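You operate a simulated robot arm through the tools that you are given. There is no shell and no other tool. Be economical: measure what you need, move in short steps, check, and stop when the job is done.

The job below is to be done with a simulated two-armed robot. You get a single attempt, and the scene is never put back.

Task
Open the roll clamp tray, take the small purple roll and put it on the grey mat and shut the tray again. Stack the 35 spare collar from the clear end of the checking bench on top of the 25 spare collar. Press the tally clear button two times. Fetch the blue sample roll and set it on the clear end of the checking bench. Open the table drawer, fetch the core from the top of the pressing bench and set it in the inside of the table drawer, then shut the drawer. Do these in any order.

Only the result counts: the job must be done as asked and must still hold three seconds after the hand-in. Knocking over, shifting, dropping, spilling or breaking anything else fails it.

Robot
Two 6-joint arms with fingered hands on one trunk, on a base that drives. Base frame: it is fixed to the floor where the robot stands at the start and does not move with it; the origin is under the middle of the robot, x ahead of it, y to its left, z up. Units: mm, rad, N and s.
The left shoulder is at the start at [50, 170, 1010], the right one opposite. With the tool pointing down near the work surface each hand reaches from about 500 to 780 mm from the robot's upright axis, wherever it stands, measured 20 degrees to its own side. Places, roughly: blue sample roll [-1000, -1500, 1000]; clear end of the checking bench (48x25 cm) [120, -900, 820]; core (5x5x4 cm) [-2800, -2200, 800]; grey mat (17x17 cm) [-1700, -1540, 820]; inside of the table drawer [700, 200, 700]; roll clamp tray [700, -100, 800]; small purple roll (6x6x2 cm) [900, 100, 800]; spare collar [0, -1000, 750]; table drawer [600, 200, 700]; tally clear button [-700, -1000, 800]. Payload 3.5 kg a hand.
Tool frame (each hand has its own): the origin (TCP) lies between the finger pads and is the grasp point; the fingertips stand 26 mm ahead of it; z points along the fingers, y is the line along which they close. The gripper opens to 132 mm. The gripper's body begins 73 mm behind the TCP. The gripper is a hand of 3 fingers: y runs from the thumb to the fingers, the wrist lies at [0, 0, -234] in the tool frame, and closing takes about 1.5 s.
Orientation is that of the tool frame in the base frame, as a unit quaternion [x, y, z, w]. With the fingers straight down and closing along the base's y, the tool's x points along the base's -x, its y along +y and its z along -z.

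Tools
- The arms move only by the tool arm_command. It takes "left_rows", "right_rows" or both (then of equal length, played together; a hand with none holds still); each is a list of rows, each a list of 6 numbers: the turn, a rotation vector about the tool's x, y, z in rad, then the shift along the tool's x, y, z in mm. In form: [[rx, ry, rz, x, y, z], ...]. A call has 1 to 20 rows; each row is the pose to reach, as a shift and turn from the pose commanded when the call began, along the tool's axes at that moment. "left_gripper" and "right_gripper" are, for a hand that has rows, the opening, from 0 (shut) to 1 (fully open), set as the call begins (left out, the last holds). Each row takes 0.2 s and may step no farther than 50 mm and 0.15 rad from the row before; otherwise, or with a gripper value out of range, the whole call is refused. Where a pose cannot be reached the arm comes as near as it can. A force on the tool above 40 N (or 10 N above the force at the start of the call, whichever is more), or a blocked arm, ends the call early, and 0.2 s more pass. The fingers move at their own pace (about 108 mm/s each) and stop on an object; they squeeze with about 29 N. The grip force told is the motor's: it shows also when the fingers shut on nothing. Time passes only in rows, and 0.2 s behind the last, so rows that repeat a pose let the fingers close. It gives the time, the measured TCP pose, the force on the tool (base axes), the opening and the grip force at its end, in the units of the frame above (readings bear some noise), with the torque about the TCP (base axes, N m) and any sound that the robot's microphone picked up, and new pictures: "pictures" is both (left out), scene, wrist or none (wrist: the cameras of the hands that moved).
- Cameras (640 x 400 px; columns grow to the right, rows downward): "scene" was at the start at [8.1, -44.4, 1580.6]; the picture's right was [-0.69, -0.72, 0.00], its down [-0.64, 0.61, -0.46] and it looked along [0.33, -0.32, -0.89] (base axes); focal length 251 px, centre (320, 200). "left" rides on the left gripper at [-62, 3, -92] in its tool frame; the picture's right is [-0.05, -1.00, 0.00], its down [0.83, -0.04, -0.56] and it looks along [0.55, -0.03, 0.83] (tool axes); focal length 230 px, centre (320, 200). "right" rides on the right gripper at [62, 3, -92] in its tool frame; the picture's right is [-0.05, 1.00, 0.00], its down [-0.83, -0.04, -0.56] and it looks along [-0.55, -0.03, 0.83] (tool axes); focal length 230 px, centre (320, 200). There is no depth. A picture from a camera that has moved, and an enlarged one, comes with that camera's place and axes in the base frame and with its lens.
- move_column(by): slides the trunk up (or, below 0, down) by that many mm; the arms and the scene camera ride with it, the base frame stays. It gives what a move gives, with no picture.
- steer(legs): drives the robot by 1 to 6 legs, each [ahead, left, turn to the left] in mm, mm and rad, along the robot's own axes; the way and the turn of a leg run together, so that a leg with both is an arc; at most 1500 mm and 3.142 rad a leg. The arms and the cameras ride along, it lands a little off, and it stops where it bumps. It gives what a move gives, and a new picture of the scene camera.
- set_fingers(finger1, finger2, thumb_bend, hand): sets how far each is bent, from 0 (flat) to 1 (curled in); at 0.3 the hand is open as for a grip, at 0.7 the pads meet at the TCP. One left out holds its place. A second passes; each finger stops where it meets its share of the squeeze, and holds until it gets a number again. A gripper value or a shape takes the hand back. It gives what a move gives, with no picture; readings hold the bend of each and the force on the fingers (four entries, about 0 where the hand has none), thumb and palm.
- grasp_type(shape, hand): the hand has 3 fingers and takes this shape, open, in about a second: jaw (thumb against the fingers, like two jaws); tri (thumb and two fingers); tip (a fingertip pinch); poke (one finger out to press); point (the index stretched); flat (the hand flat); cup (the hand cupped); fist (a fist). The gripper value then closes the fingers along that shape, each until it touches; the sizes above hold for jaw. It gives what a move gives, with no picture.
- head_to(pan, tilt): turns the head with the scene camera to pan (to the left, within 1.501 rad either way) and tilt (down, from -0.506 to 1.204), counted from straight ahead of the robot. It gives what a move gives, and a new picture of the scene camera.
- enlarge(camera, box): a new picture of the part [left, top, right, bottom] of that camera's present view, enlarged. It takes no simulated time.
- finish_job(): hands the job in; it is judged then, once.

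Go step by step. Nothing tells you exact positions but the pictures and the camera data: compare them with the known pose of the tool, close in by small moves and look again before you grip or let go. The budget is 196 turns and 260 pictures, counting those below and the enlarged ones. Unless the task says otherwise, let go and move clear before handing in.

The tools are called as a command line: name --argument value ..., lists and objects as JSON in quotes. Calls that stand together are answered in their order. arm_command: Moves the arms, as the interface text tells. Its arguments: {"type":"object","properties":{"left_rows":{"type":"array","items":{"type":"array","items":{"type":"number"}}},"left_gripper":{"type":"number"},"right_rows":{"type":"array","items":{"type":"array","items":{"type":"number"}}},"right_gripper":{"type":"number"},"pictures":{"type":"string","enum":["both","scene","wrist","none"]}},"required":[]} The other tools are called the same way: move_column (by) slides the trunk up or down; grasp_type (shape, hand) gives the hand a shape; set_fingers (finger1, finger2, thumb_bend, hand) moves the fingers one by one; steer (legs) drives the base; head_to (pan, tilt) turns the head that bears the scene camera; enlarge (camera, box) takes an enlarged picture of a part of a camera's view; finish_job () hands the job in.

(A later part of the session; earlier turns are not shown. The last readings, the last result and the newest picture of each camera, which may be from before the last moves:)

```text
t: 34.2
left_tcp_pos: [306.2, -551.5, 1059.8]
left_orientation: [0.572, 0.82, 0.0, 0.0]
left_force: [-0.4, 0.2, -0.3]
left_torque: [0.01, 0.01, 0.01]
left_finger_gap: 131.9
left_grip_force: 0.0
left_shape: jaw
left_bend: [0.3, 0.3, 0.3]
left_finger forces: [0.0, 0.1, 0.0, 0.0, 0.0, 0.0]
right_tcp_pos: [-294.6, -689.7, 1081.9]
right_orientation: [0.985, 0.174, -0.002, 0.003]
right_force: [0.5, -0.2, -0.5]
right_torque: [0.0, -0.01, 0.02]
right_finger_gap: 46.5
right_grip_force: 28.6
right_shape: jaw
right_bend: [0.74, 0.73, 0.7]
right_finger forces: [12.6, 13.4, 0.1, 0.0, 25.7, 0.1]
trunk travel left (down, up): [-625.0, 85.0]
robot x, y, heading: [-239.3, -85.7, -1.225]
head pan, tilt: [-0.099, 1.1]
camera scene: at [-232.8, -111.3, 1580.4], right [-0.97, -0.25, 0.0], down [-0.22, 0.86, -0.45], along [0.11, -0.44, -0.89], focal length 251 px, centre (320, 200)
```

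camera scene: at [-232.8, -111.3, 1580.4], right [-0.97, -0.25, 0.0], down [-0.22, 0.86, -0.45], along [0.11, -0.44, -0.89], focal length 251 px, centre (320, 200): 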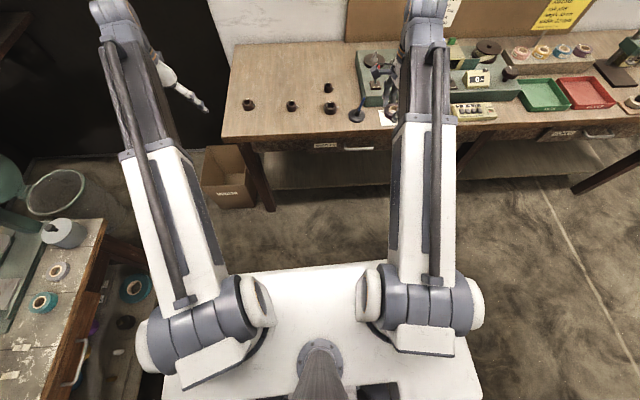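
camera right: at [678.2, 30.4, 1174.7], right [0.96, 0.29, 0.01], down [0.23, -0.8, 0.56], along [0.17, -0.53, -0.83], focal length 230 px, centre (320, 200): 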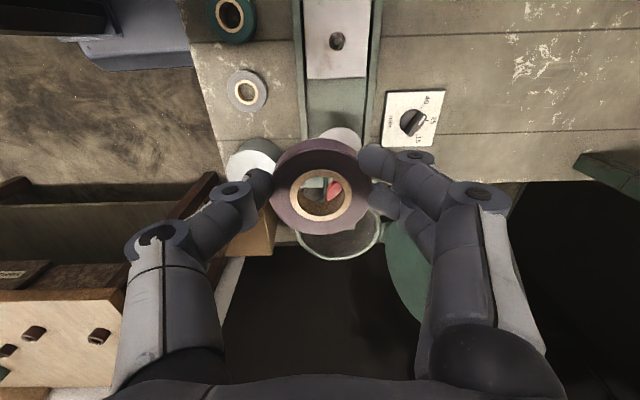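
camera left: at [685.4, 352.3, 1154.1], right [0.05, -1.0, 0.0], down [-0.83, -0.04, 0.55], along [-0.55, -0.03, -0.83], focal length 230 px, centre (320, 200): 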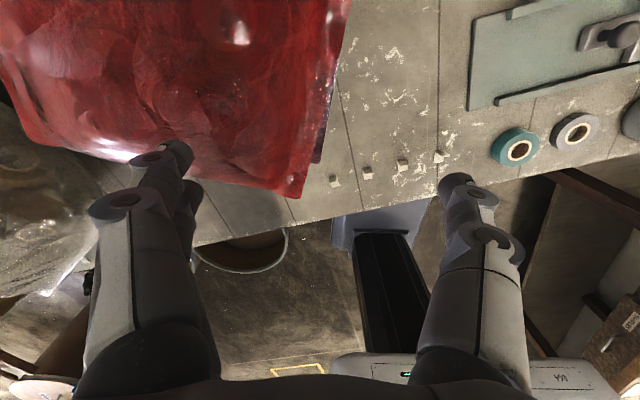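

steer --legs '[[200, 0, 0]]'

head_to --pan 0.1 --tilt 0.95

enlarge --camera "scene" --box '[200, 90, 360, 190]'

```text
t: 35.7
left_tcp_pos: [374.0, -735.8, 1061.1]
left_orientation: [0.573, 0.82, -0.001, 0.001]
left_force: [-0.2, -0.5, -0.8]
left_torque: [0.01, -0.01, -0.01]
left_finger_gap: 131.8
left_grip_force: 0.1
left_shape: jaw
left_bend: [0.3, 0.3, 0.3]
left_finger forces: [0.0, 0.0, 0.0, 0.0, 0.1, 0.0]
right_tcp_pos: [-226.1, -873.2, 1082.8]
right_orientation: [0.985, 0.174, -0.002, 0.003]
right_force: [0.3, -0.4, -1.0]
right_torque: [0.01, 0.0, 0.0]
right_finger_gap: 46.5
right_grip_force: 29.3
right_shape: jaw
right_bend: [0.74, 0.73, 0.7]
right_finger forces: [12.6, 13.6, 0.0, 0.0, 25.7, 0.1]
trunk travel left (down, up): [-625.0, 85.0]
robot x, y, heading: [-172.4, -267.7, -1.216]
head pan, tilt: [-0.099, 1.1]
camera scene: at [-164.8, -295.9, 1580.3], right [-0.97, -0.25, 0.0], down [-0.22, 0.86, -0.45], along [0.11, -0.44, -0.89], focal length 251 px, centre (320, 200)
```

scene: 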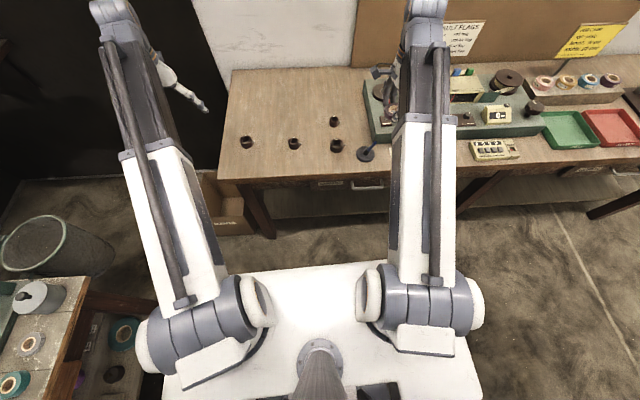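

```text
t: 36.5
left_tcp_pos: [372.8, -734.1, 1059.9]
left_orientation: [0.572, 0.82, -0.001, 0.001]
left_force: [-0.1, -0.9, -0.1]
left_torque: [0.0, 0.03, -0.01]
left_finger_gap: 132.0
left_grip_force: 0.0
left_shape: jaw
left_bend: [0.3, 0.3, 0.3]
left_finger forces: [0.0, 0.0, 0.0, 0.1, 0.1, 0.0]
right_tcp_pos: [-226.8, -873.1, 1082.6]
right_orientation: [0.985, 0.174, -0.001, 0.003]
right_force: [-0.1, 0.4, -0.6]
right_torque: [0.04, 0.03, 0.02]
right_finger_gap: 46.4
right_grip_force: 29.0
right_shape: jaw
right_bend: [0.74, 0.73, 0.7]
right_finger forces: [12.6, 13.5, 0.0, 0.0, 25.7, 0.0]
trunk travel left (down, up): [-625.0, 85.0]
robot x, y, heading: [-170.6, -271.9, -1.22]
head pan, tilt: [0.099, 0.949]
camera scene: at [-149.2, -299.2, 1590.5], right [-0.9, -0.44, 0.0], down [-0.35, 0.73, -0.58], along [0.25, -0.52, -0.81], focal length 251 px, centre (320, 200)
```

scene: 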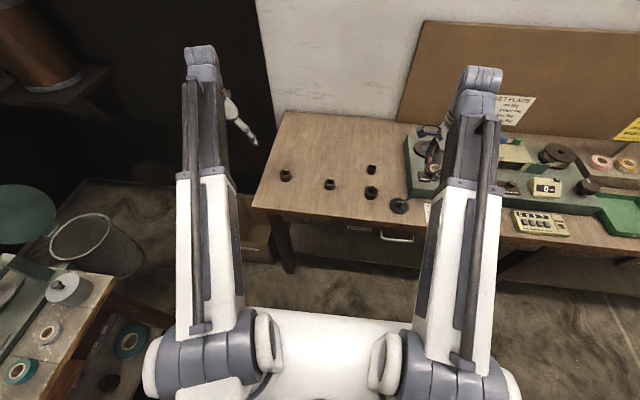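

```text
4.00 times, centred on (280, 140) of scene
camera zoom: at [-149.2, -299.2, 1590.5], right [-0.9, -0.44, 0.0], down [-0.35, 0.73, -0.58], along [0.25, -0.52, -0.81], focal length 1003 px, centre (480, 440)
```

zoom: 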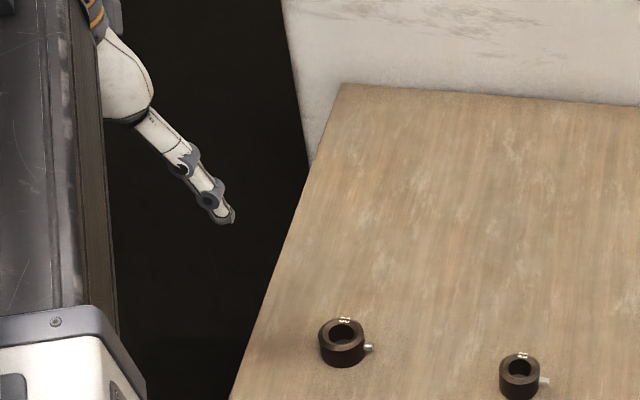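

enlarge --camera "scene" --box '[320, 155, 384, 205]'

enlarge --camera "scene" --box '[276, 163, 300, 183]'

```text
8.00 times, centred on (352, 180) of scene
camera zoom: at [-149.2, -299.2, 1590.5], right [-0.9, -0.44, 0.0], down [-0.35, 0.73, -0.58], along [0.25, -0.52, -0.81], focal length 2006 px, centre (64, 360)
```

zoom: 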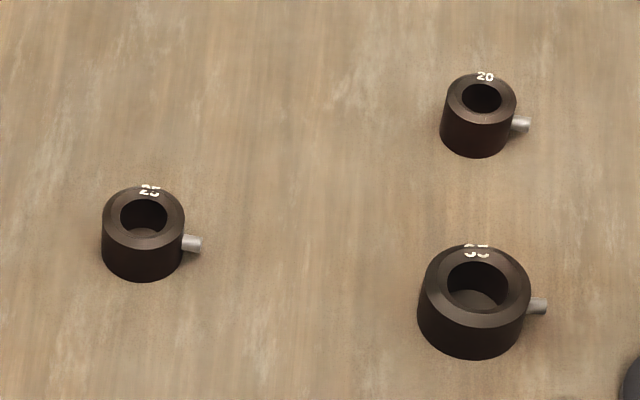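

```text
16.00 times, centred on (288, 173) of scene
camera zoom: at [-149.2, -299.2, 1590.5], right [-0.9, -0.44, 0.0], down [-0.35, 0.73, -0.58], along [0.25, -0.52, -0.81], focal length 4012 px, centre (832, 632)
```

zoom: 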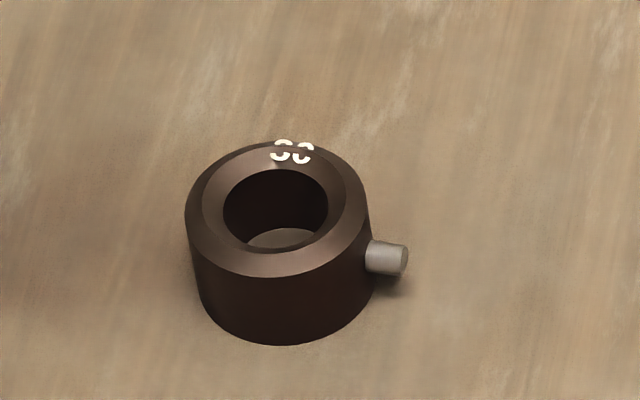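

The collars read 25 (left of the trio), 20 (back), 35 (front right, biggest), and 30 (far left). I shift right so the left hand can reach 35 and 25.

steer --legs '[[0, -280, 0]]'

arm_command --left_rows '[[0, 0, 0, 0, -40, 5], [0, 0, 0, 0, -80, 10], [0, 0, 0, 0, -120, 20], [0, 0, 0, 0, -150, 40]]' --pictures "both"

```text
t: 38.4
left_tcp_pos: [120.2, -828.8, 1061.7]
left_orientation: [0.573, 0.819, 0.0, 0.001]
left_force: [-0.1, 0.4, 0.1]
left_torque: [0.01, -0.05, 0.0]
left_finger_gap: 132.2
left_grip_force: 0.0
left_shape: jaw
left_bend: [0.3, 0.3, 0.3]
left_finger forces: [0.1, 0.1, 0.0, 0.0, 0.0, 0.0]
right_tcp_pos: [-480.7, -966.2, 1081.6]
right_orientation: [0.985, 0.173, -0.002, 0.004]
right_force: [-0.3, 0.1, -0.7]
right_torque: [-0.01, -0.02, -0.01]
right_finger_gap: 46.4
right_grip_force: 29.2
right_shape: jaw
right_bend: [0.74, 0.73, 0.7]
right_finger forces: [12.6, 13.5, 0.0, 0.1, 25.7, 0.0]
trunk travel left (down, up): [-625.0, 85.0]
robot x, y, heading: [-420.6, -362.6, -1.22]
head pan, tilt: [0.099, 0.949]
camera scene: at [-401.5, -391.8, 1590.6], right [-0.9, -0.44, 0.0], down [-0.35, 0.73, -0.58], along [0.25, -0.52, -0.81], focal length 251 px, centre (320, 200)
```

scene: 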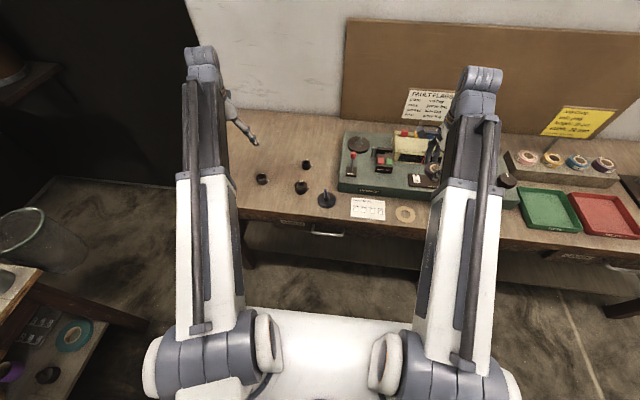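

```text
t: 39.4
left_tcp_pos: [-19.8, -882.0, 1019.1]
left_orientation: [0.572, 0.82, -0.001, 0.0]
left_force: [-0.1, 0.0, 0.0]
left_torque: [-0.04, -0.02, 0.02]
left_finger_gap: 131.9
left_grip_force: 0.1
left_shape: jaw
left_bend: [0.3, 0.3, 0.3]
left_finger forces: [0.0, 0.0, 0.0, 0.0, 0.0, 0.0]
right_tcp_pos: [-479.2, -965.7, 1081.5]
right_orientation: [0.985, 0.173, -0.002, 0.003]
right_force: [-0.3, 0.5, -0.5]
right_torque: [0.02, 0.03, -0.01]
right_finger_gap: 46.5
right_grip_force: 28.3
right_shape: jaw
right_bend: [0.74, 0.73, 0.7]
right_finger forces: [12.6, 13.6, 0.0, 0.0, 25.7, 0.0]
trunk travel left (down, up): [-625.0, 85.0]
robot x, y, heading: [-423.0, -362.2, -1.218]
head pan, tilt: [0.099, 0.949]
camera scene: at [-400.9, -391.7, 1590.6], right [-0.9, -0.44, 0.0], down [-0.35, 0.73, -0.58], along [0.25, -0.52, -0.81], focal length 251 px, centre (320, 200)
camera left: at [5.0, -938.7, 1113.2], right [-0.92, -0.39, 0.0], down [-0.33, 0.77, 0.55], along [-0.22, 0.51, -0.83], focal length 230 px, centre (320, 200)
```

scene: 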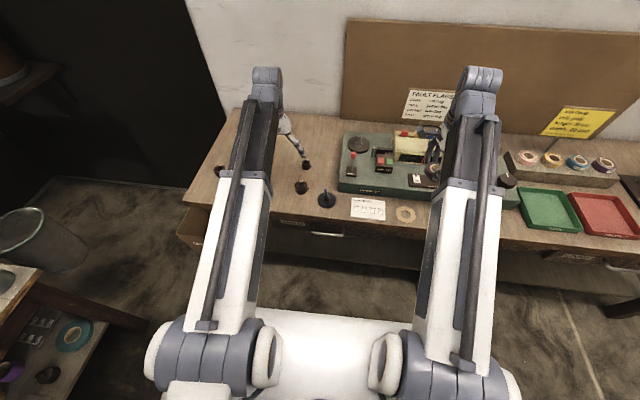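
left: 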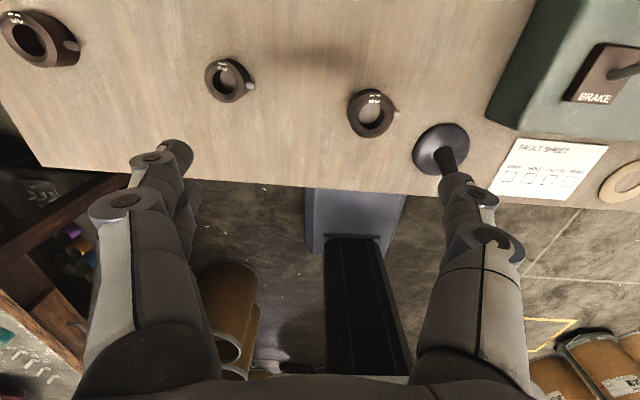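

enlarge --camera "left" --box '[200, 50, 264, 110]'

enlarge --camera "left" --box '[340, 80, 404, 140]'

```text
6.67 times, centred on (232, 80) of left
camera zoom: at [5.0, -938.7, 1113.2], right [-0.92, -0.39, 0.0], down [-0.33, 0.77, 0.55], along [-0.22, 0.51, -0.83], focal length 1534 px, centre (907, 1000)
```

zoom: 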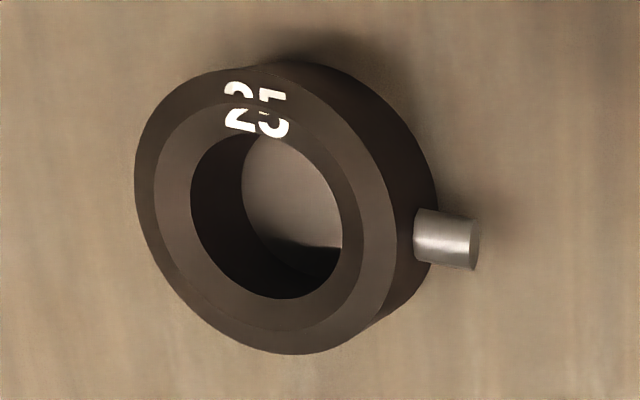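

```text
6.67 times, centred on (372, 110) of left
camera zoom: at [5.0, -938.7, 1113.2], right [-0.92, -0.39, 0.0], down [-0.33, 0.77, 0.55], along [-0.22, 0.51, -0.83], focal length 1534 px, centre (-27, 800)
```

zoom: 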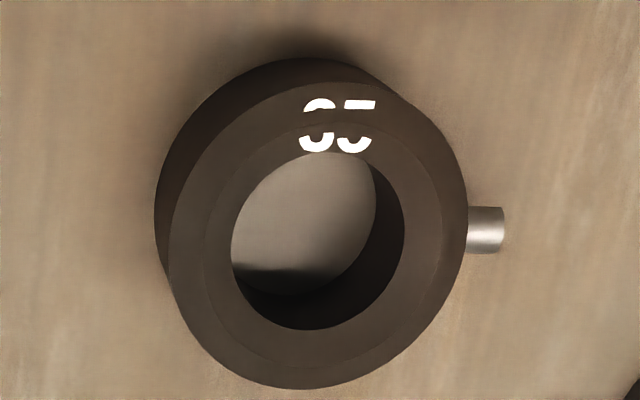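

Confirmed: 25 and 35, both with set screws on the robot's right. I rotate the left hand 90° so the fingers close front to back, and move above the 35 collar at about (-73, -907).

arm_command --left_rows '[[0, 0, -0.143, 0, -5, 0], [0, 0, -0.286, -1, -10, 0], [0, 0, -0.429, -1, -16, 0], [0, 0, -0.572, -2, -21, 0], [0, 0, -0.715, -2, -26, 0], [0, 0, -0.858, -3, -32, 0], [0, 0, -1.0, -3, -37, 0], [0, 0, -1.143, -4, -42, 0], [0, 0, -1.286, -4, -48, 0], [0, 0, -1.429, -5, -53, 0], [0, 0, -1.571, -5, -58, 20], [0, 0, -1.571, -5, -58, 60]]' --left_gripper 0.7 --pictures "wrist"

```text
t: 42.0
left_tcp_pos: [-6.4, -875.5, 954.8]
left_orientation: [-0.148, 0.989, -0.004, -0.008]
left_force: [-0.5, 0.8, -0.9]
left_torque: [0.03, 0.0, 0.04]
left_finger_gap: 93.1
left_grip_force: 0.0
left_shape: jaw
left_bend: [0.67, 0.67, 0.64]
left_finger forces: [0.0, 0.1, 0.0, 0.0, 0.0, 0.0]
left hand out of reach, approached as far as the arm can: row 10, 11, 12
right_tcp_pos: [-479.1, -965.4, 1082.3]
right_orientation: [0.985, 0.173, -0.003, 0.003]
right_force: [-0.2, 0.0, -0.4]
right_torque: [-0.01, -0.01, 0.01]
right_finger_gap: 46.2
right_grip_force: 29.2
right_shape: jaw
right_bend: [0.74, 0.73, 0.7]
right_finger forces: [12.6, 13.6, 0.0, 0.0, 25.6, 0.0]
trunk travel left (down, up): [-625.0, 85.0]
robot x, y, heading: [-422.1, -361.3, -1.22]
head pan, tilt: [0.099, 0.949]
camera left: at [53.4, -853.7, 1047.4], right [0.34, -0.94, 0.0], down [-0.77, -0.28, 0.57], along [-0.53, -0.2, -0.82], focal length 230 px, centre (320, 200)
```

left: 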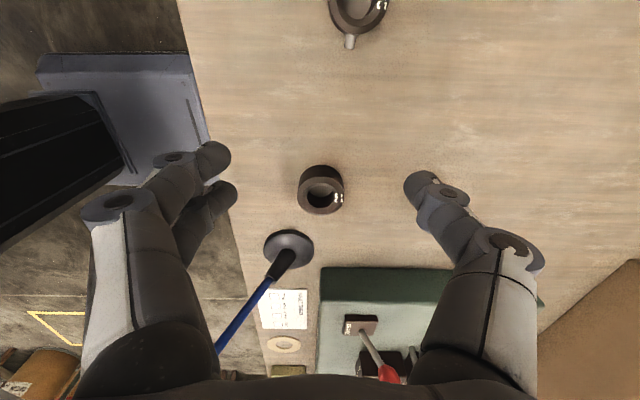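

arm_command --left_rows '[[0, 0, 0.14, 0, 0, 0], [0, 0, 0.28, 0, 0, 0], [0, 0, 0.35, 0, 0, 0], [0, 0, 0.35, 0, 0, 0]]' --pictures "wrist"

```text
t: 43.0
left_tcp_pos: [-9.1, -878.7, 957.9]
left_orientation: [0.027, 1.0, -0.004, -0.007]
left_force: [0.6, -0.2, 0.7]
left_torque: [-0.02, 0.0, 0.01]
left_finger_gap: 92.7
left_grip_force: 0.1
left_shape: jaw
left_bend: [0.67, 0.67, 0.64]
left_finger forces: [0.1, 0.0, 0.1, 0.0, 0.0, 0.0]
right_tcp_pos: [-478.9, -966.1, 1082.1]
right_orientation: [0.985, 0.172, -0.003, 0.003]
right_force: [0.3, -1.2, 0.1]
right_torque: [0.0, 0.02, 0.03]
right_finger_gap: 46.6
right_grip_force: 29.4
right_shape: jaw
right_bend: [0.74, 0.73, 0.7]
right_finger forces: [12.6, 13.5, 0.0, 0.0, 25.7, 0.0]
trunk travel left (down, up): [-625.0, 85.0]
robot x, y, heading: [-421.3, -362.9, -1.218]
head pan, tilt: [0.099, 0.949]
camera left: at [55.8, -877.1, 1049.7], right [0.0, -1.0, 0.01], down [-0.82, 0.01, 0.57], along [-0.57, -0.01, -0.82], focal length 230 px, centre (320, 200)
```

left: 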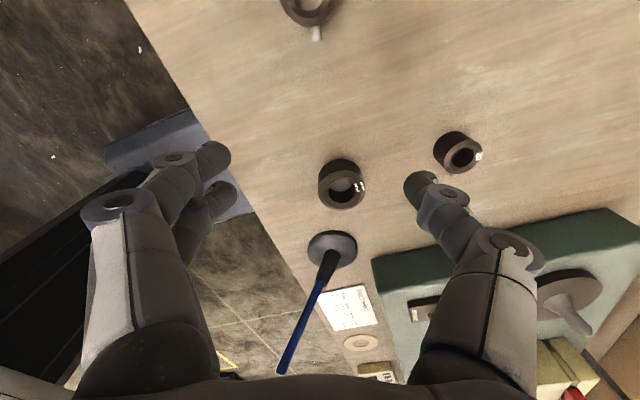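

arm_command --left_rows '[[0, 0, 0, 20, -8, 0], [0, 0, 0, 42, -17, 5], [0, 0, 0, 62, -28, 25]]' --pictures "wrist"

```text
t: 43.8
left_tcp_pos: [-72.9, -902.5, 935.0]
left_orientation: [0.026, 1.0, -0.004, -0.008]
left_force: [0.2, 0.7, -0.1]
left_torque: [0.02, 0.01, -0.01]
left_finger_gap: 92.7
left_grip_force: 0.1
left_shape: jaw
left_bend: [0.67, 0.67, 0.64]
left_finger forces: [0.1, 0.0, 0.0, 0.0, 0.1, 0.0]
right_tcp_pos: [-479.2, -964.8, 1081.0]
right_orientation: [0.985, 0.173, -0.003, 0.003]
right_force: [0.2, 0.0, -0.5]
right_torque: [-0.02, -0.01, 0.02]
right_finger_gap: 46.7
right_grip_force: 29.0
right_shape: jaw
right_bend: [0.74, 0.73, 0.7]
right_finger forces: [12.5, 13.6, 0.1, 0.1, 25.7, 0.0]
trunk travel left (down, up): [-625.0, 85.0]
robot x, y, heading: [-419.8, -365.2, -1.219]
head pan, tilt: [0.099, 0.949]
camera left: at [-8.4, -902.4, 1026.7], right [0.0, -1.0, 0.01], down [-0.82, 0.01, 0.57], along [-0.57, -0.01, -0.82], focal length 230 px, centre (320, 200)
```

left: 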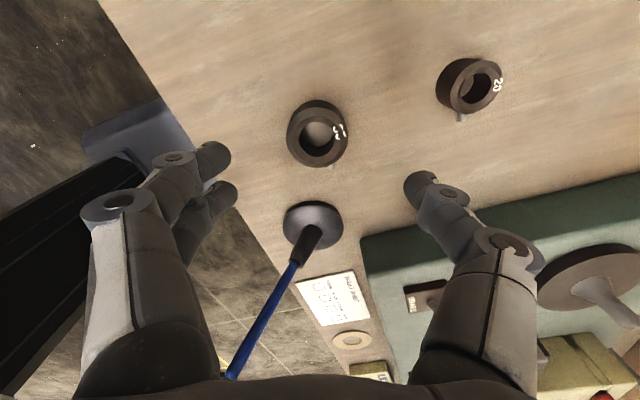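

arm_command --left_rows '[[0, 0, 0, 0, 0, 40], [0, 0, 0, 0, 0, 80]]' --pictures "wrist"

```text
t: 44.4
left_tcp_pos: [-72.8, -900.8, 853.8]
left_orientation: [0.026, 1.0, -0.004, -0.007]
left_force: [0.2, 0.2, 0.4]
left_torque: [-0.03, 0.01, 0.0]
left_finger_gap: 92.8
left_grip_force: 0.0
left_shape: jaw
left_bend: [0.67, 0.67, 0.64]
left_finger forces: [0.1, 0.0, 0.0, 0.0, 0.0, 0.1]
right_tcp_pos: [-479.8, -964.7, 1081.8]
right_orientation: [0.985, 0.172, -0.002, 0.004]
right_force: [-0.3, 0.0, -0.5]
right_torque: [0.01, -0.02, 0.02]
right_finger_gap: 46.5
right_grip_force: 29.8
right_shape: jaw
right_bend: [0.74, 0.73, 0.7]
right_finger forces: [12.6, 13.5, 0.0, 0.0, 25.7, 0.0]
trunk travel left (down, up): [-625.0, 85.0]
robot x, y, heading: [-420.3, -361.8, -1.221]
head pan, tilt: [0.099, 0.949]
camera left: at [-9.3, -900.4, 947.1], right [0.0, -1.0, 0.01], down [-0.82, 0.01, 0.57], along [-0.57, -0.01, -0.82], focal length 230 px, centre (320, 200)
```

left: 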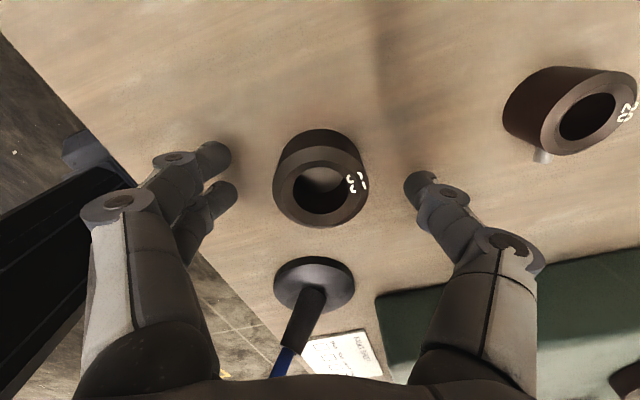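

arm_command --left_rows '[[0, 0, 0, 1, -3, 10], [0, 0, 0, 1, -3, 18]]' --pictures "none"

arm_command --left_rows '[[0, 0, 0, 0, 0, 0], [0, 0, 0, 0, 0, 0], [0, 0, 0, 0, 0, 0], [0, 0, 0, 0, 0, 0], [0, 0, 0, 0, 0, 0]]' --left_gripper 0.0 --pictures "wrist"

```text
t: 45.0
left_tcp_pos: [-75.3, -906.3, 845.9]
left_orientation: [0.027, 1.0, -0.008, -0.004]
left_force: [-3.5, -0.9, 27.0]
left_torque: [1.65, -0.12, 0.11]
left_finger_gap: 92.5
left_grip_force: 0.1
left_shape: jaw
left_bend: [0.69, 0.68, 0.64]
left_finger forces: [14.4, 12.7, 0.0, 0.0, 0.1, 0.0]
right_tcp_pos: [-479.9, -965.2, 1081.8]
right_orientation: [0.985, 0.173, -0.002, 0.004]
right_force: [-0.6, -0.4, -0.4]
right_torque: [0.02, -0.05, 0.01]
right_finger_gap: 46.3
right_grip_force: 29.3
right_shape: jaw
right_bend: [0.74, 0.73, 0.7]
right_finger forces: [12.6, 13.7, 0.1, 0.0, 25.7, 0.0]
trunk travel left (down, up): [-625.0, 85.0]
robot x, y, heading: [-422.5, -364.5, -1.22]
head pan, tilt: [0.099, 0.949]
stopped in row 2 (left hand): the force on the tool passed its limit at 48 N (the readings are from after the stop); the commanded pose is now the measured one
```

```text
t: 45.7
left_tcp_pos: [-73.3, -902.9, 845.9]
left_orientation: [0.025, 1.0, -0.005, -0.005]
left_force: [-1.1, 10.2, 28.2]
left_torque: [1.78, -0.15, 0.11]
left_finger_gap: 47.3
left_grip_force: 29.0
left_shape: jaw
left_bend: [0.72, 0.72, 0.73]
left_finger forces: [25.2, 23.9, 0.1, 0.0, 19.9, 0.0]
right_tcp_pos: [-479.5, -962.3, 1082.0]
right_orientation: [0.985, 0.173, -0.002, 0.004]
right_force: [0.1, 0.1, -0.8]
right_torque: [0.01, 0.0, -0.01]
right_finger_gap: 46.5
right_grip_force: 29.2
right_shape: jaw
right_bend: [0.74, 0.73, 0.7]
right_finger forces: [12.6, 13.6, 0.0, 0.0, 25.8, 0.0]
trunk travel left (down, up): [-625.0, 85.0]
robot x, y, heading: [-420.4, -361.7, -1.219]
head pan, tilt: [0.099, 0.949]
stopped in row 3 (left hand): the force on the tool passed its limit at 41 N (the readings are from after the stop); the commanded pose is now the measured one
camera left: at [-10.8, -901.8, 938.6], right [0.0, -1.0, 0.01], down [-0.83, 0.0, 0.56], along [-0.56, -0.01, -0.83], focal length 230 px, centre (320, 200)
```

left: 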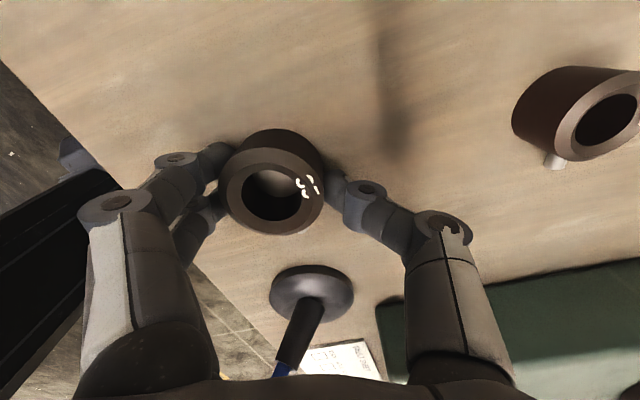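

Bench top is about z 820; the collar is gripped but slid a bit toward me. I lift slightly and check.

arm_command --left_rows '[[0, 0, 0, 0, 0, -5], [0, 0, 0, 0, 0, -20], [0, 0, 0, 0, 0, -50], [0, 0, 0, 0, 0, -50], [0, 0, 0, 0, 0, -50]]' --pictures "wrist"

```text
t: 46.9
left_tcp_pos: [-73.2, -902.5, 892.2]
left_orientation: [0.026, 1.0, -0.004, -0.006]
left_force: [0.0, -0.5, -1.2]
left_torque: [-0.01, -0.04, 0.01]
left_finger_gap: 45.6
left_grip_force: 28.9
left_shape: jaw
left_bend: [0.72, 0.72, 0.72]
left_finger forces: [13.7, 13.3, 0.0, 0.0, 26.6, 0.0]
right_tcp_pos: [-479.6, -966.2, 1082.7]
right_orientation: [0.985, 0.173, -0.003, 0.003]
right_force: [-0.6, -0.1, -0.2]
right_torque: [0.05, 0.02, 0.0]
right_finger_gap: 46.5
right_grip_force: 29.2
right_shape: jaw
right_bend: [0.74, 0.73, 0.7]
right_finger forces: [12.6, 13.6, 0.0, 0.1, 25.7, 0.0]
trunk travel left (down, up): [-625.0, 85.0]
robot x, y, heading: [-419.1, -360.7, -1.225]
head pan, tilt: [0.099, 0.949]
camera left: at [-9.4, -901.6, 984.4], right [0.0, -1.0, 0.01], down [-0.83, 0.0, 0.56], along [-0.56, -0.01, -0.83], focal length 230 px, centre (320, 200)
```

left: 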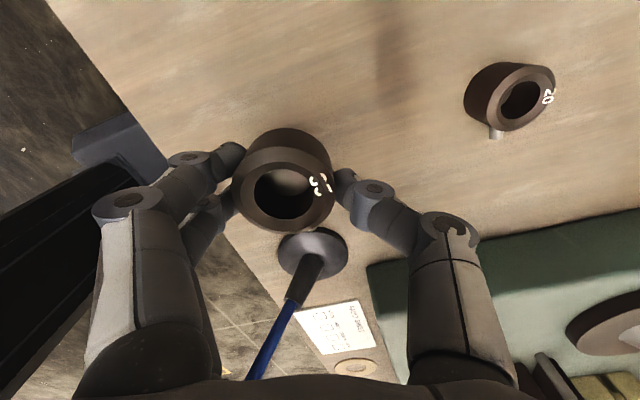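

The 35 collar is held, off-centre by about 17 mm in y. I carry it toward the 25 collar at about (85, -877) at a safe height and look.

arm_command --left_rows '[[0, 0, 0, 0, 0, -30], [0, 0, 0, -10, 2, -50], [0, 0, 0, -40, 5, -50], [0, 0, 0, -75, 9, -50], [0, 0, 0, -100, 12, -50], [0, 0, 0, -120, 15, -50], [0, 0, 0, -120, 15, -50]]' --pictures "wrist"

```text
t: 48.5
left_tcp_pos: [48.1, -897.3, 941.1]
left_orientation: [0.027, 1.0, -0.005, -0.006]
left_force: [0.7, 0.5, -2.0]
left_torque: [-0.02, 0.05, 0.03]
left_finger_gap: 45.4
left_grip_force: 29.4
left_shape: jaw
left_bend: [0.72, 0.72, 0.72]
left_finger forces: [13.6, 13.2, 0.0, 0.0, 26.5, 0.1]
right_tcp_pos: [-478.8, -964.9, 1081.5]
right_orientation: [0.985, 0.173, -0.003, 0.003]
right_force: [-0.6, 0.0, -1.8]
right_torque: [0.0, -0.01, -0.02]
right_finger_gap: 46.5
right_grip_force: 28.9
right_shape: jaw
right_bend: [0.74, 0.73, 0.7]
right_finger forces: [12.6, 13.6, 0.0, 0.0, 25.6, 0.0]
trunk travel left (down, up): [-625.0, 85.0]
robot x, y, heading: [-423.9, -365.0, -1.222]
head pan, tilt: [0.099, 0.949]
camera left: at [111.4, -896.4, 1033.2], right [0.0, -1.0, 0.01], down [-0.83, 0.0, 0.56], along [-0.56, -0.01, -0.83], focal length 230 px, centre (320, 200)
```

left: 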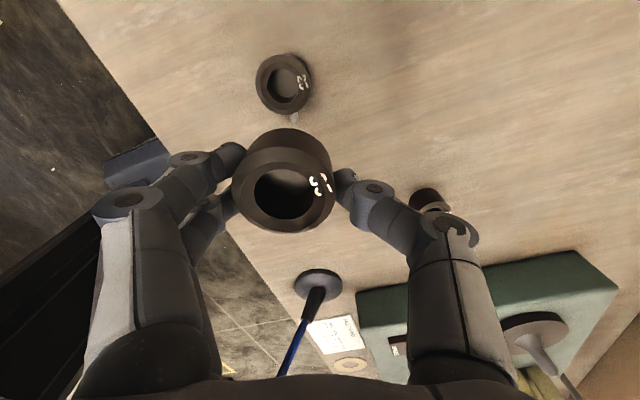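

arm_command --left_rows '[[0, 0, 0, -15, 5, 0], [0, 0, 0, -30, 10, 0], [0, 0, 0, -30, 10, 30], [0, 0, 0, -30, 10, 52]]' --pictures "both"

enlarge --camera "scene" --box '[200, 140, 300, 200]'

```text
t: 49.5
left_tcp_pos: [79.6, -888.5, 887.6]
left_orientation: [0.025, 1.0, -0.005, -0.005]
left_force: [0.0, 0.4, -0.8]
left_torque: [-0.01, 0.01, 0.02]
left_finger_gap: 45.2
left_grip_force: 29.1
left_shape: jaw
left_bend: [0.72, 0.72, 0.72]
left_finger forces: [13.6, 13.3, 0.0, 0.0, 26.6, 0.0]
right_tcp_pos: [-478.5, -965.4, 1082.1]
right_orientation: [0.985, 0.173, -0.002, 0.003]
right_force: [-0.8, -0.2, -1.0]
right_torque: [-0.05, 0.01, 0.02]
right_finger_gap: 46.5
right_grip_force: 29.2
right_shape: jaw
right_bend: [0.74, 0.73, 0.7]
right_finger forces: [12.6, 13.6, 0.1, 0.0, 25.8, 0.0]
trunk travel left (down, up): [-625.0, 85.0]
robot x, y, heading: [-420.9, -360.2, -1.224]
head pan, tilt: [0.099, 0.949]
camera scene: at [-400.5, -391.5, 1590.6], right [-0.9, -0.44, 0.0], down [-0.35, 0.73, -0.58], along [0.25, -0.52, -0.81], focal length 251 px, centre (320, 200)
camera left: at [142.6, -888.2, 980.4], right [0.0, -1.0, 0.01], down [-0.83, 0.0, 0.56], along [-0.56, -0.01, -0.83], focal length 230 px, centre (320, 200)
```

scene: 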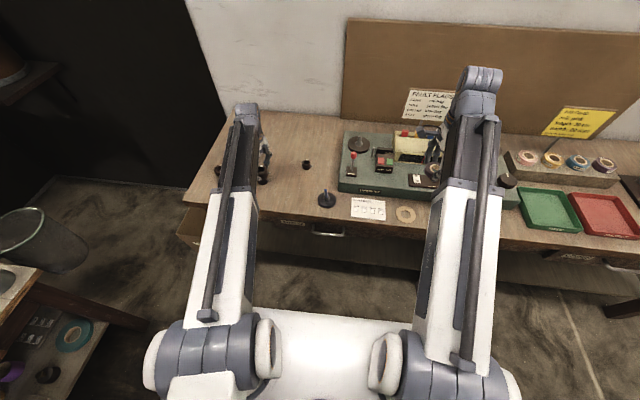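
left: 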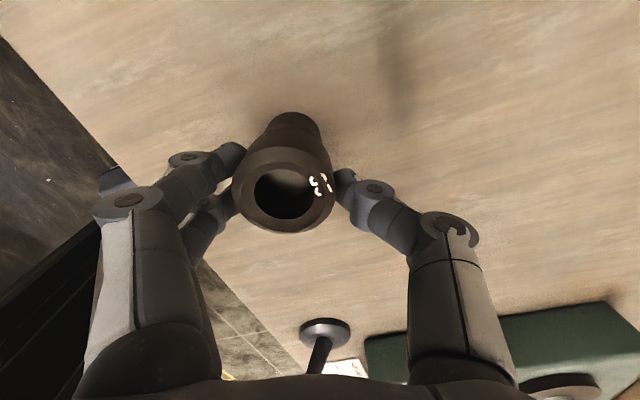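

```text
6.40 times, centred on (250, 170) of scene
camera zoom: at [-400.5, -391.5, 1590.6], right [-0.9, -0.44, 0.0], down [-0.35, 0.73, -0.58], along [0.25, -0.52, -0.81], focal length 1605 px, centre (768, 392)
```

zoom: 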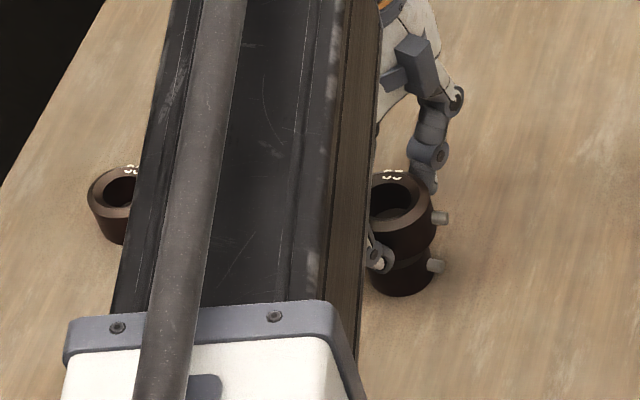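

Alignment looks right from both cameras. I lower the collar onto the 25 in small steps, watching force.

arm_command --left_rows '[[0, 0, 0, 0, 0, 4], [0, 0, 0, 0, 0, 8], [0, 0, 0, 0, 0, 11]]' --pictures "none"

enlarge --camera "scene" --box '[240, 155, 280, 190]'

```text
t: 50.3
left_tcp_pos: [78.5, -887.4, 877.7]
left_orientation: [0.026, 1.0, -0.004, -0.006]
left_force: [0.0, -0.5, -0.4]
left_torque: [-0.01, 0.01, -0.02]
left_finger_gap: 45.4
left_grip_force: 28.7
left_shape: jaw
left_bend: [0.72, 0.72, 0.72]
left_finger forces: [13.6, 13.4, 0.1, 0.1, 26.5, 0.0]
right_tcp_pos: [-479.2, -965.4, 1081.8]
right_orientation: [0.985, 0.173, -0.002, 0.003]
right_force: [-0.7, -0.4, -0.5]
right_torque: [0.01, -0.01, 0.02]
right_finger_gap: 46.5
right_grip_force: 28.8
right_shape: jaw
right_bend: [0.74, 0.73, 0.7]
right_finger forces: [12.6, 13.7, 0.1, 0.0, 25.8, 0.1]
trunk travel left (down, up): [-625.0, 85.0]
robot x, y, heading: [-421.4, -363.6, -1.22]
head pan, tilt: [0.099, 0.949]
```

```text
11.43 times, centred on (260, 172) of scene
camera zoom: at [-400.6, -391.4, 1590.6], right [-0.9, -0.44, 0.0], down [-0.35, 0.73, -0.58], along [0.25, -0.52, -0.81], focal length 2866 px, centre (1006, 514)
```

zoom: 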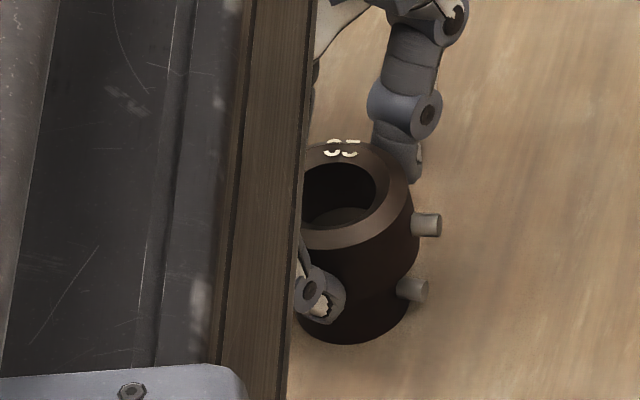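

arm_command --left_rows '[[0, 0, 0, 0, 0, 2], [0, 0, 0, 0, 0, 4]]' --pictures "none"

arm_command --left_rows '[[0, 0, 0, 0, 0, 2], [0, 0, 0, 0, 0, 3]]' --pictures "none"

```text
t: 50.9
left_tcp_pos: [77.9, -887.4, 875.4]
left_orientation: [0.026, 1.0, -0.006, -0.006]
left_force: [0.1, -0.9, 2.9]
left_torque: [-0.06, -0.02, -0.02]
left_finger_gap: 45.5
left_grip_force: 29.4
left_shape: jaw
left_bend: [0.72, 0.72, 0.72]
left_finger forces: [13.8, 13.5, 0.0, 0.1, 27.2, 0.0]
right_tcp_pos: [-478.9, -964.9, 1081.9]
right_orientation: [0.985, 0.173, -0.002, 0.005]
right_force: [0.2, 0.1, -0.1]
right_torque: [-0.04, -0.04, -0.01]
right_finger_gap: 46.9
right_grip_force: 28.8
right_shape: jaw
right_bend: [0.74, 0.73, 0.7]
right_finger forces: [12.6, 13.6, 0.1, 0.0, 25.7, 0.1]
trunk travel left (down, up): [-625.0, 85.0]
robot x, y, heading: [-420.9, -362.1, -1.222]
head pan, tilt: [0.099, 0.949]
```

```text
t: 51.5
left_tcp_pos: [76.9, -886.1, 874.0]
left_orientation: [0.026, 1.0, -0.006, -0.004]
left_force: [3.1, -1.7, 20.7]
left_torque: [0.25, -0.07, -0.02]
left_finger_gap: 46.2
left_grip_force: 29.4
left_shape: jaw
left_bend: [0.72, 0.72, 0.73]
left_finger forces: [14.7, 14.1, 0.1, 0.0, 30.0, 0.0]
right_tcp_pos: [-479.8, -965.1, 1082.1]
right_orientation: [0.985, 0.172, -0.002, 0.004]
right_force: [-0.6, 0.5, -0.2]
right_torque: [0.0, 0.02, 0.02]
right_finger_gap: 46.5
right_grip_force: 29.3
right_shape: jaw
right_bend: [0.74, 0.73, 0.7]
right_finger forces: [12.6, 13.6, 0.0, 0.1, 25.7, 0.0]
trunk travel left (down, up): [-625.0, 85.0]
robot x, y, heading: [-419.4, -364.1, -1.213]
head pan, tilt: [0.099, 0.949]
```

Contact made. I ease off and open the hand, then rise straight up.

arm_command --left_rows '[[0, 0, 0, 0, 0, -2], [0, 0, 0, 0, 0, -2]]' --pictures "none"

arm_command --left_rows '[[0, 0, 0, 0, 0, 0], [0, 0, 0, 0, 0, 0], [0, 0, 0, 0, 0, 0], [0, 0, 0, 0, 0, 0], [0, 0, 0, 0, 0, -20], [0, 0, 0, 0, 0, -60], [0, 0, 0, 0, 0, -100], [0, 0, 0, 0, 0, -120]]' --left_gripper 0.8 --pictures "both"

enlarge --camera "scene" --box '[240, 155, 280, 190]'

```text
t: 52.1
left_tcp_pos: [76.9, -886.3, 874.5]
left_orientation: [0.026, 1.0, -0.005, -0.005]
left_force: [5.1, -3.6, 22.0]
left_torque: [0.22, -0.11, -0.08]
left_finger_gap: 46.1
left_grip_force: 28.9
left_shape: jaw
left_bend: [0.72, 0.72, 0.73]
left_finger forces: [14.7, 13.3, 0.1, 0.0, 30.8, 0.0]
right_tcp_pos: [-479.6, -964.9, 1081.4]
right_orientation: [0.985, 0.173, -0.002, 0.003]
right_force: [0.4, 0.8, -0.6]
right_torque: [0.0, -0.01, 0.0]
right_finger_gap: 46.5
right_grip_force: 29.3
right_shape: jaw
right_bend: [0.74, 0.73, 0.7]
right_finger forces: [12.6, 13.6, 0.0, 0.1, 25.7, 0.1]
trunk travel left (down, up): [-625.0, 85.0]
robot x, y, heading: [-421.1, -364.1, -1.215]
head pan, tilt: [0.099, 0.949]
```

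```text
t: 53.9
left_tcp_pos: [81.1, -886.7, 990.8]
left_orientation: [0.027, 1.0, -0.004, -0.005]
left_force: [0.1, -0.2, -0.4]
left_torque: [0.0, -0.03, -0.02]
left_finger_gap: 105.6
left_grip_force: 0.0
left_shape: jaw
left_bend: [0.59, 0.59, 0.56]
left_finger forces: [0.0, 0.0, 0.0, 0.0, 0.0, 0.0]
right_tcp_pos: [-478.0, -965.4, 1081.9]
right_orientation: [0.985, 0.173, -0.003, 0.003]
right_force: [-0.1, 1.0, -0.2]
right_torque: [0.01, 0.02, 0.0]
right_finger_gap: 46.5
right_grip_force: 29.0
right_shape: jaw
right_bend: [0.74, 0.73, 0.7]
right_finger forces: [12.6, 13.6, 0.0, 0.0, 25.7, 0.0]
trunk travel left (down, up): [-625.0, 85.0]
robot x, y, heading: [-424.9, -362.1, -1.221]
head pan, tilt: [0.099, 0.949]
camera scene: at [-400.7, -391.3, 1590.6], right [-0.9, -0.44, 0.0], down [-0.35, 0.73, -0.58], along [0.25, -0.52, -0.81], focal length 251 px, centre (320, 200)
camera left: at [145.0, -885.2, 1083.8], right [0.0, -1.0, 0.01], down [-0.83, 0.0, 0.56], along [-0.56, -0.01, -0.83], focal length 230 px, centre (320, 200)
```

scene: 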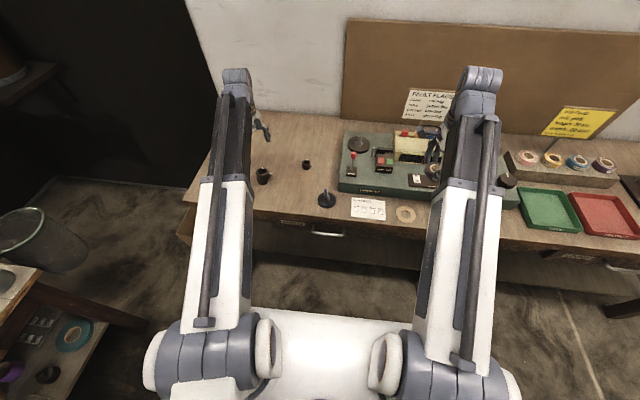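
left: 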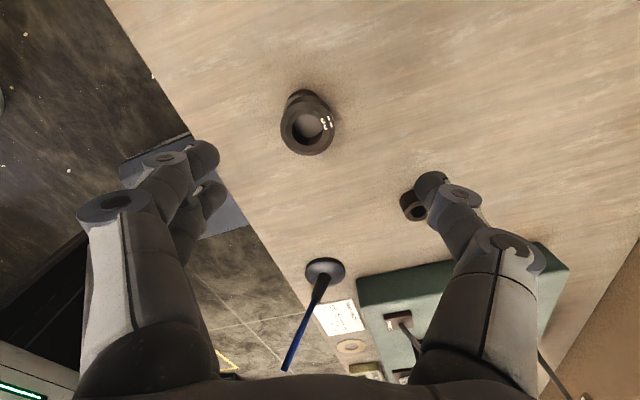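

```text
11.43 times, centred on (260, 172) of scene
camera zoom: at [-400.7, -391.3, 1590.6], right [-0.9, -0.44, 0.0], down [-0.35, 0.73, -0.58], along [0.25, -0.52, -0.81], focal length 2866 px, centre (1006, 514)
```

zoom: 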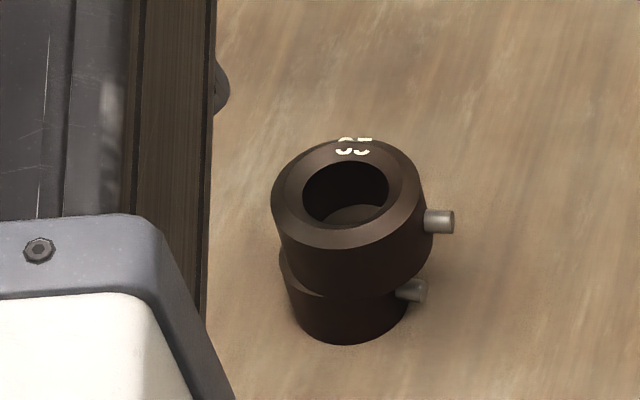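

enlarge --camera "left" --box '[270, 75, 350, 165]'

```text
4.44 times, centred on (310, 120) of left
camera zoom: at [145.0, -885.2, 1083.8], right [0.0, -1.0, 0.01], down [-0.83, 0.0, 0.56], along [-0.56, -0.01, -0.83], focal length 1022 px, centre (364, 556)
```

zoom: 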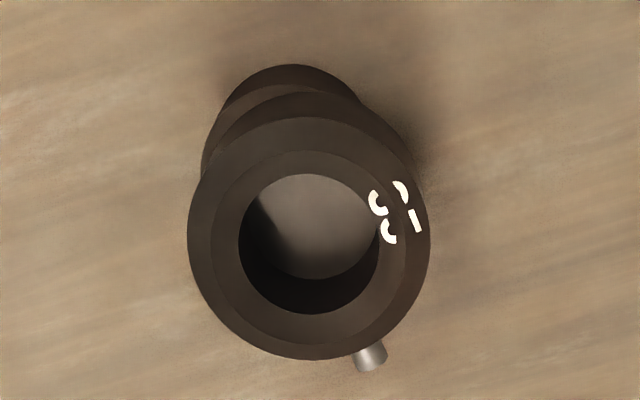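

The stack holds but sits about 7 mm off-centre. I'll re-grip the 35 gently, centred, and nudge it onto the axis.

arm_command --left_rows '[[0, 0, 0, 1, 12, 30], [0, 0, 0, 1, 12, 70], [0, 0, 0, 1, 12, 95]]' --left_gripper 0.7 --pictures "wrist"

```text
t: 54.7
left_tcp_pos: [79.0, -874.6, 897.3]
left_orientation: [0.026, 1.0, -0.003, -0.005]
left_force: [-0.2, -0.4, -0.7]
left_torque: [0.02, 0.02, 0.04]
left_finger_gap: 92.8
left_grip_force: 0.0
left_shape: jaw
left_bend: [0.67, 0.67, 0.64]
left_finger forces: [0.0, 0.0, 0.0, 0.1, 0.0, 0.0]
right_tcp_pos: [-478.4, -965.8, 1082.0]
right_orientation: [0.985, 0.173, -0.003, 0.002]
right_force: [0.7, -0.3, -0.3]
right_torque: [0.01, 0.01, 0.01]
right_finger_gap: 46.6
right_grip_force: 28.8
right_shape: jaw
right_bend: [0.74, 0.73, 0.7]
right_finger forces: [12.7, 13.6, 0.1, 0.1, 25.8, 0.0]
trunk travel left (down, up): [-625.0, 85.0]
robot x, y, heading: [-420.2, -361.9, -1.217]
head pan, tilt: [0.099, 0.949]
camera left: at [141.9, -873.6, 989.8], right [0.0, -1.0, 0.01], down [-0.83, 0.0, 0.56], along [-0.56, -0.01, -0.83], focal length 230 px, centre (320, 200)
```

left: 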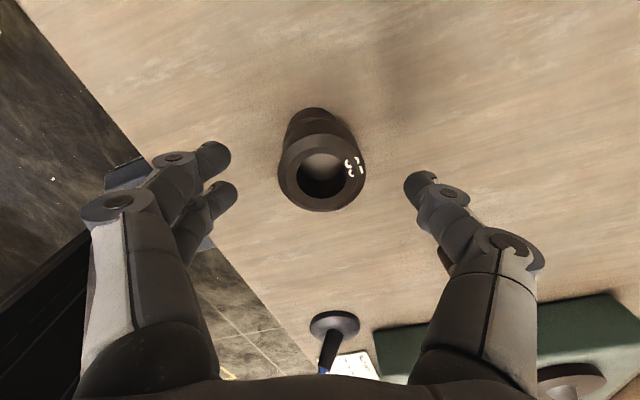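

arm_command --left_rows '[[0, 0, 0, -2, 0, 10], [0, 0, 0, -2, 0, 18], [0, 0, 0, -2, 0, 18]]' --pictures "none"

arm_command --left_rows '[[0, 0, 0, 0, 0, 0], [0, 0, 0, 0, 0, 0], [0, 0, 0, 0, 0, 0], [0, 0, 0, 0, 0, 0], [0, 0, 0, 0, 0, 0]]' --left_gripper 0.0 --pictures "wrist"

enlarge --camera "scene" --box '[240, 155, 280, 190]'

```text
t: 55.5
left_tcp_pos: [79.6, -874.4, 879.0]
left_orientation: [0.027, 1.0, -0.003, -0.005]
left_force: [0.6, 1.0, -0.3]
left_torque: [-0.01, 0.0, -0.02]
left_finger_gap: 92.7
left_grip_force: 0.0
left_shape: jaw
left_bend: [0.67, 0.67, 0.64]
left_finger forces: [0.0, 0.0, 0.0, 0.1, 0.0, 0.0]
right_tcp_pos: [-478.0, -965.0, 1081.5]
right_orientation: [0.985, 0.173, -0.003, 0.003]
right_force: [0.4, 0.2, -0.7]
right_torque: [-0.01, -0.03, 0.01]
right_finger_gap: 46.5
right_grip_force: 29.1
right_shape: jaw
right_bend: [0.74, 0.73, 0.7]
right_finger forces: [12.5, 13.6, 0.0, 0.1, 25.7, 0.0]
trunk travel left (down, up): [-625.0, 85.0]
robot x, y, heading: [-418.0, -361.0, -1.22]
head pan, tilt: [0.099, 0.949]
```

```text
t: 56.7
left_tcp_pos: [80.1, -875.4, 879.8]
left_orientation: [0.026, 1.0, -0.004, -0.005]
left_force: [0.0, 0.1, 0.1]
left_torque: [0.03, -0.03, -0.02]
left_finger_gap: 40.8
left_grip_force: 28.6
left_shape: jaw
left_bend: [0.73, 0.74, 0.7]
left_finger forces: [13.4, 13.4, 0.1, 0.1, 26.3, 0.0]
right_tcp_pos: [-479.9, -965.2, 1081.7]
right_orientation: [0.985, 0.172, -0.002, 0.004]
right_force: [-0.2, -0.4, -1.0]
right_torque: [0.01, 0.04, -0.03]
right_finger_gap: 46.6
right_grip_force: 28.6
right_shape: jaw
right_bend: [0.74, 0.73, 0.7]
right_finger forces: [12.5, 13.6, 0.0, 0.0, 25.7, 0.1]
trunk travel left (down, up): [-625.0, 85.0]
robot x, y, heading: [-420.3, -365.3, -1.223]
head pan, tilt: [0.099, 0.949]
camera left: at [143.8, -873.8, 972.4], right [0.0, -1.0, 0.01], down [-0.83, 0.0, 0.56], along [-0.56, -0.01, -0.83], focal length 230 px, centre (320, 200)
```

left: 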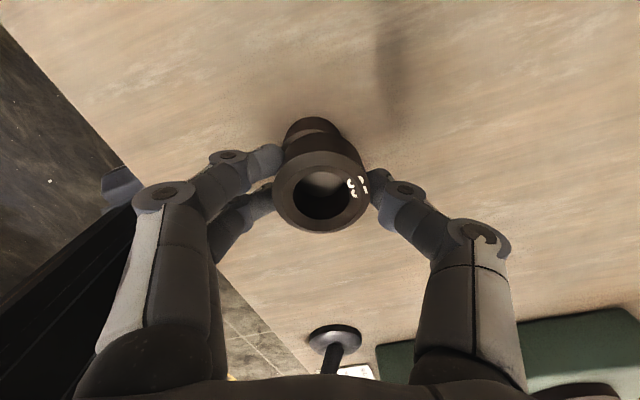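

```text
11.43 times, centred on (260, 172) of scene
camera zoom: at [-400.6, -391.4, 1590.6], right [-0.9, -0.44, 0.0], down [-0.35, 0.73, -0.58], along [0.25, -0.52, -0.81], focal length 2866 px, centre (1006, 514)
```

zoom: 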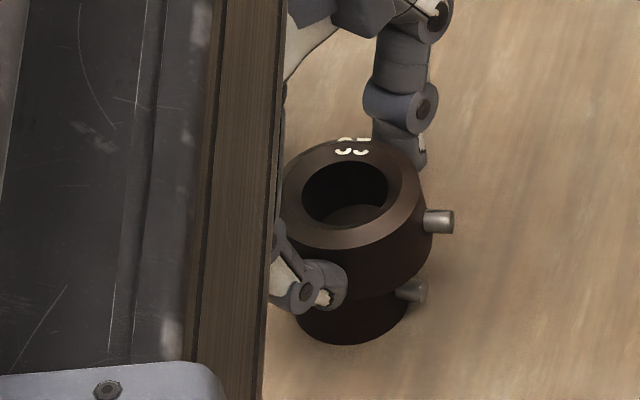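

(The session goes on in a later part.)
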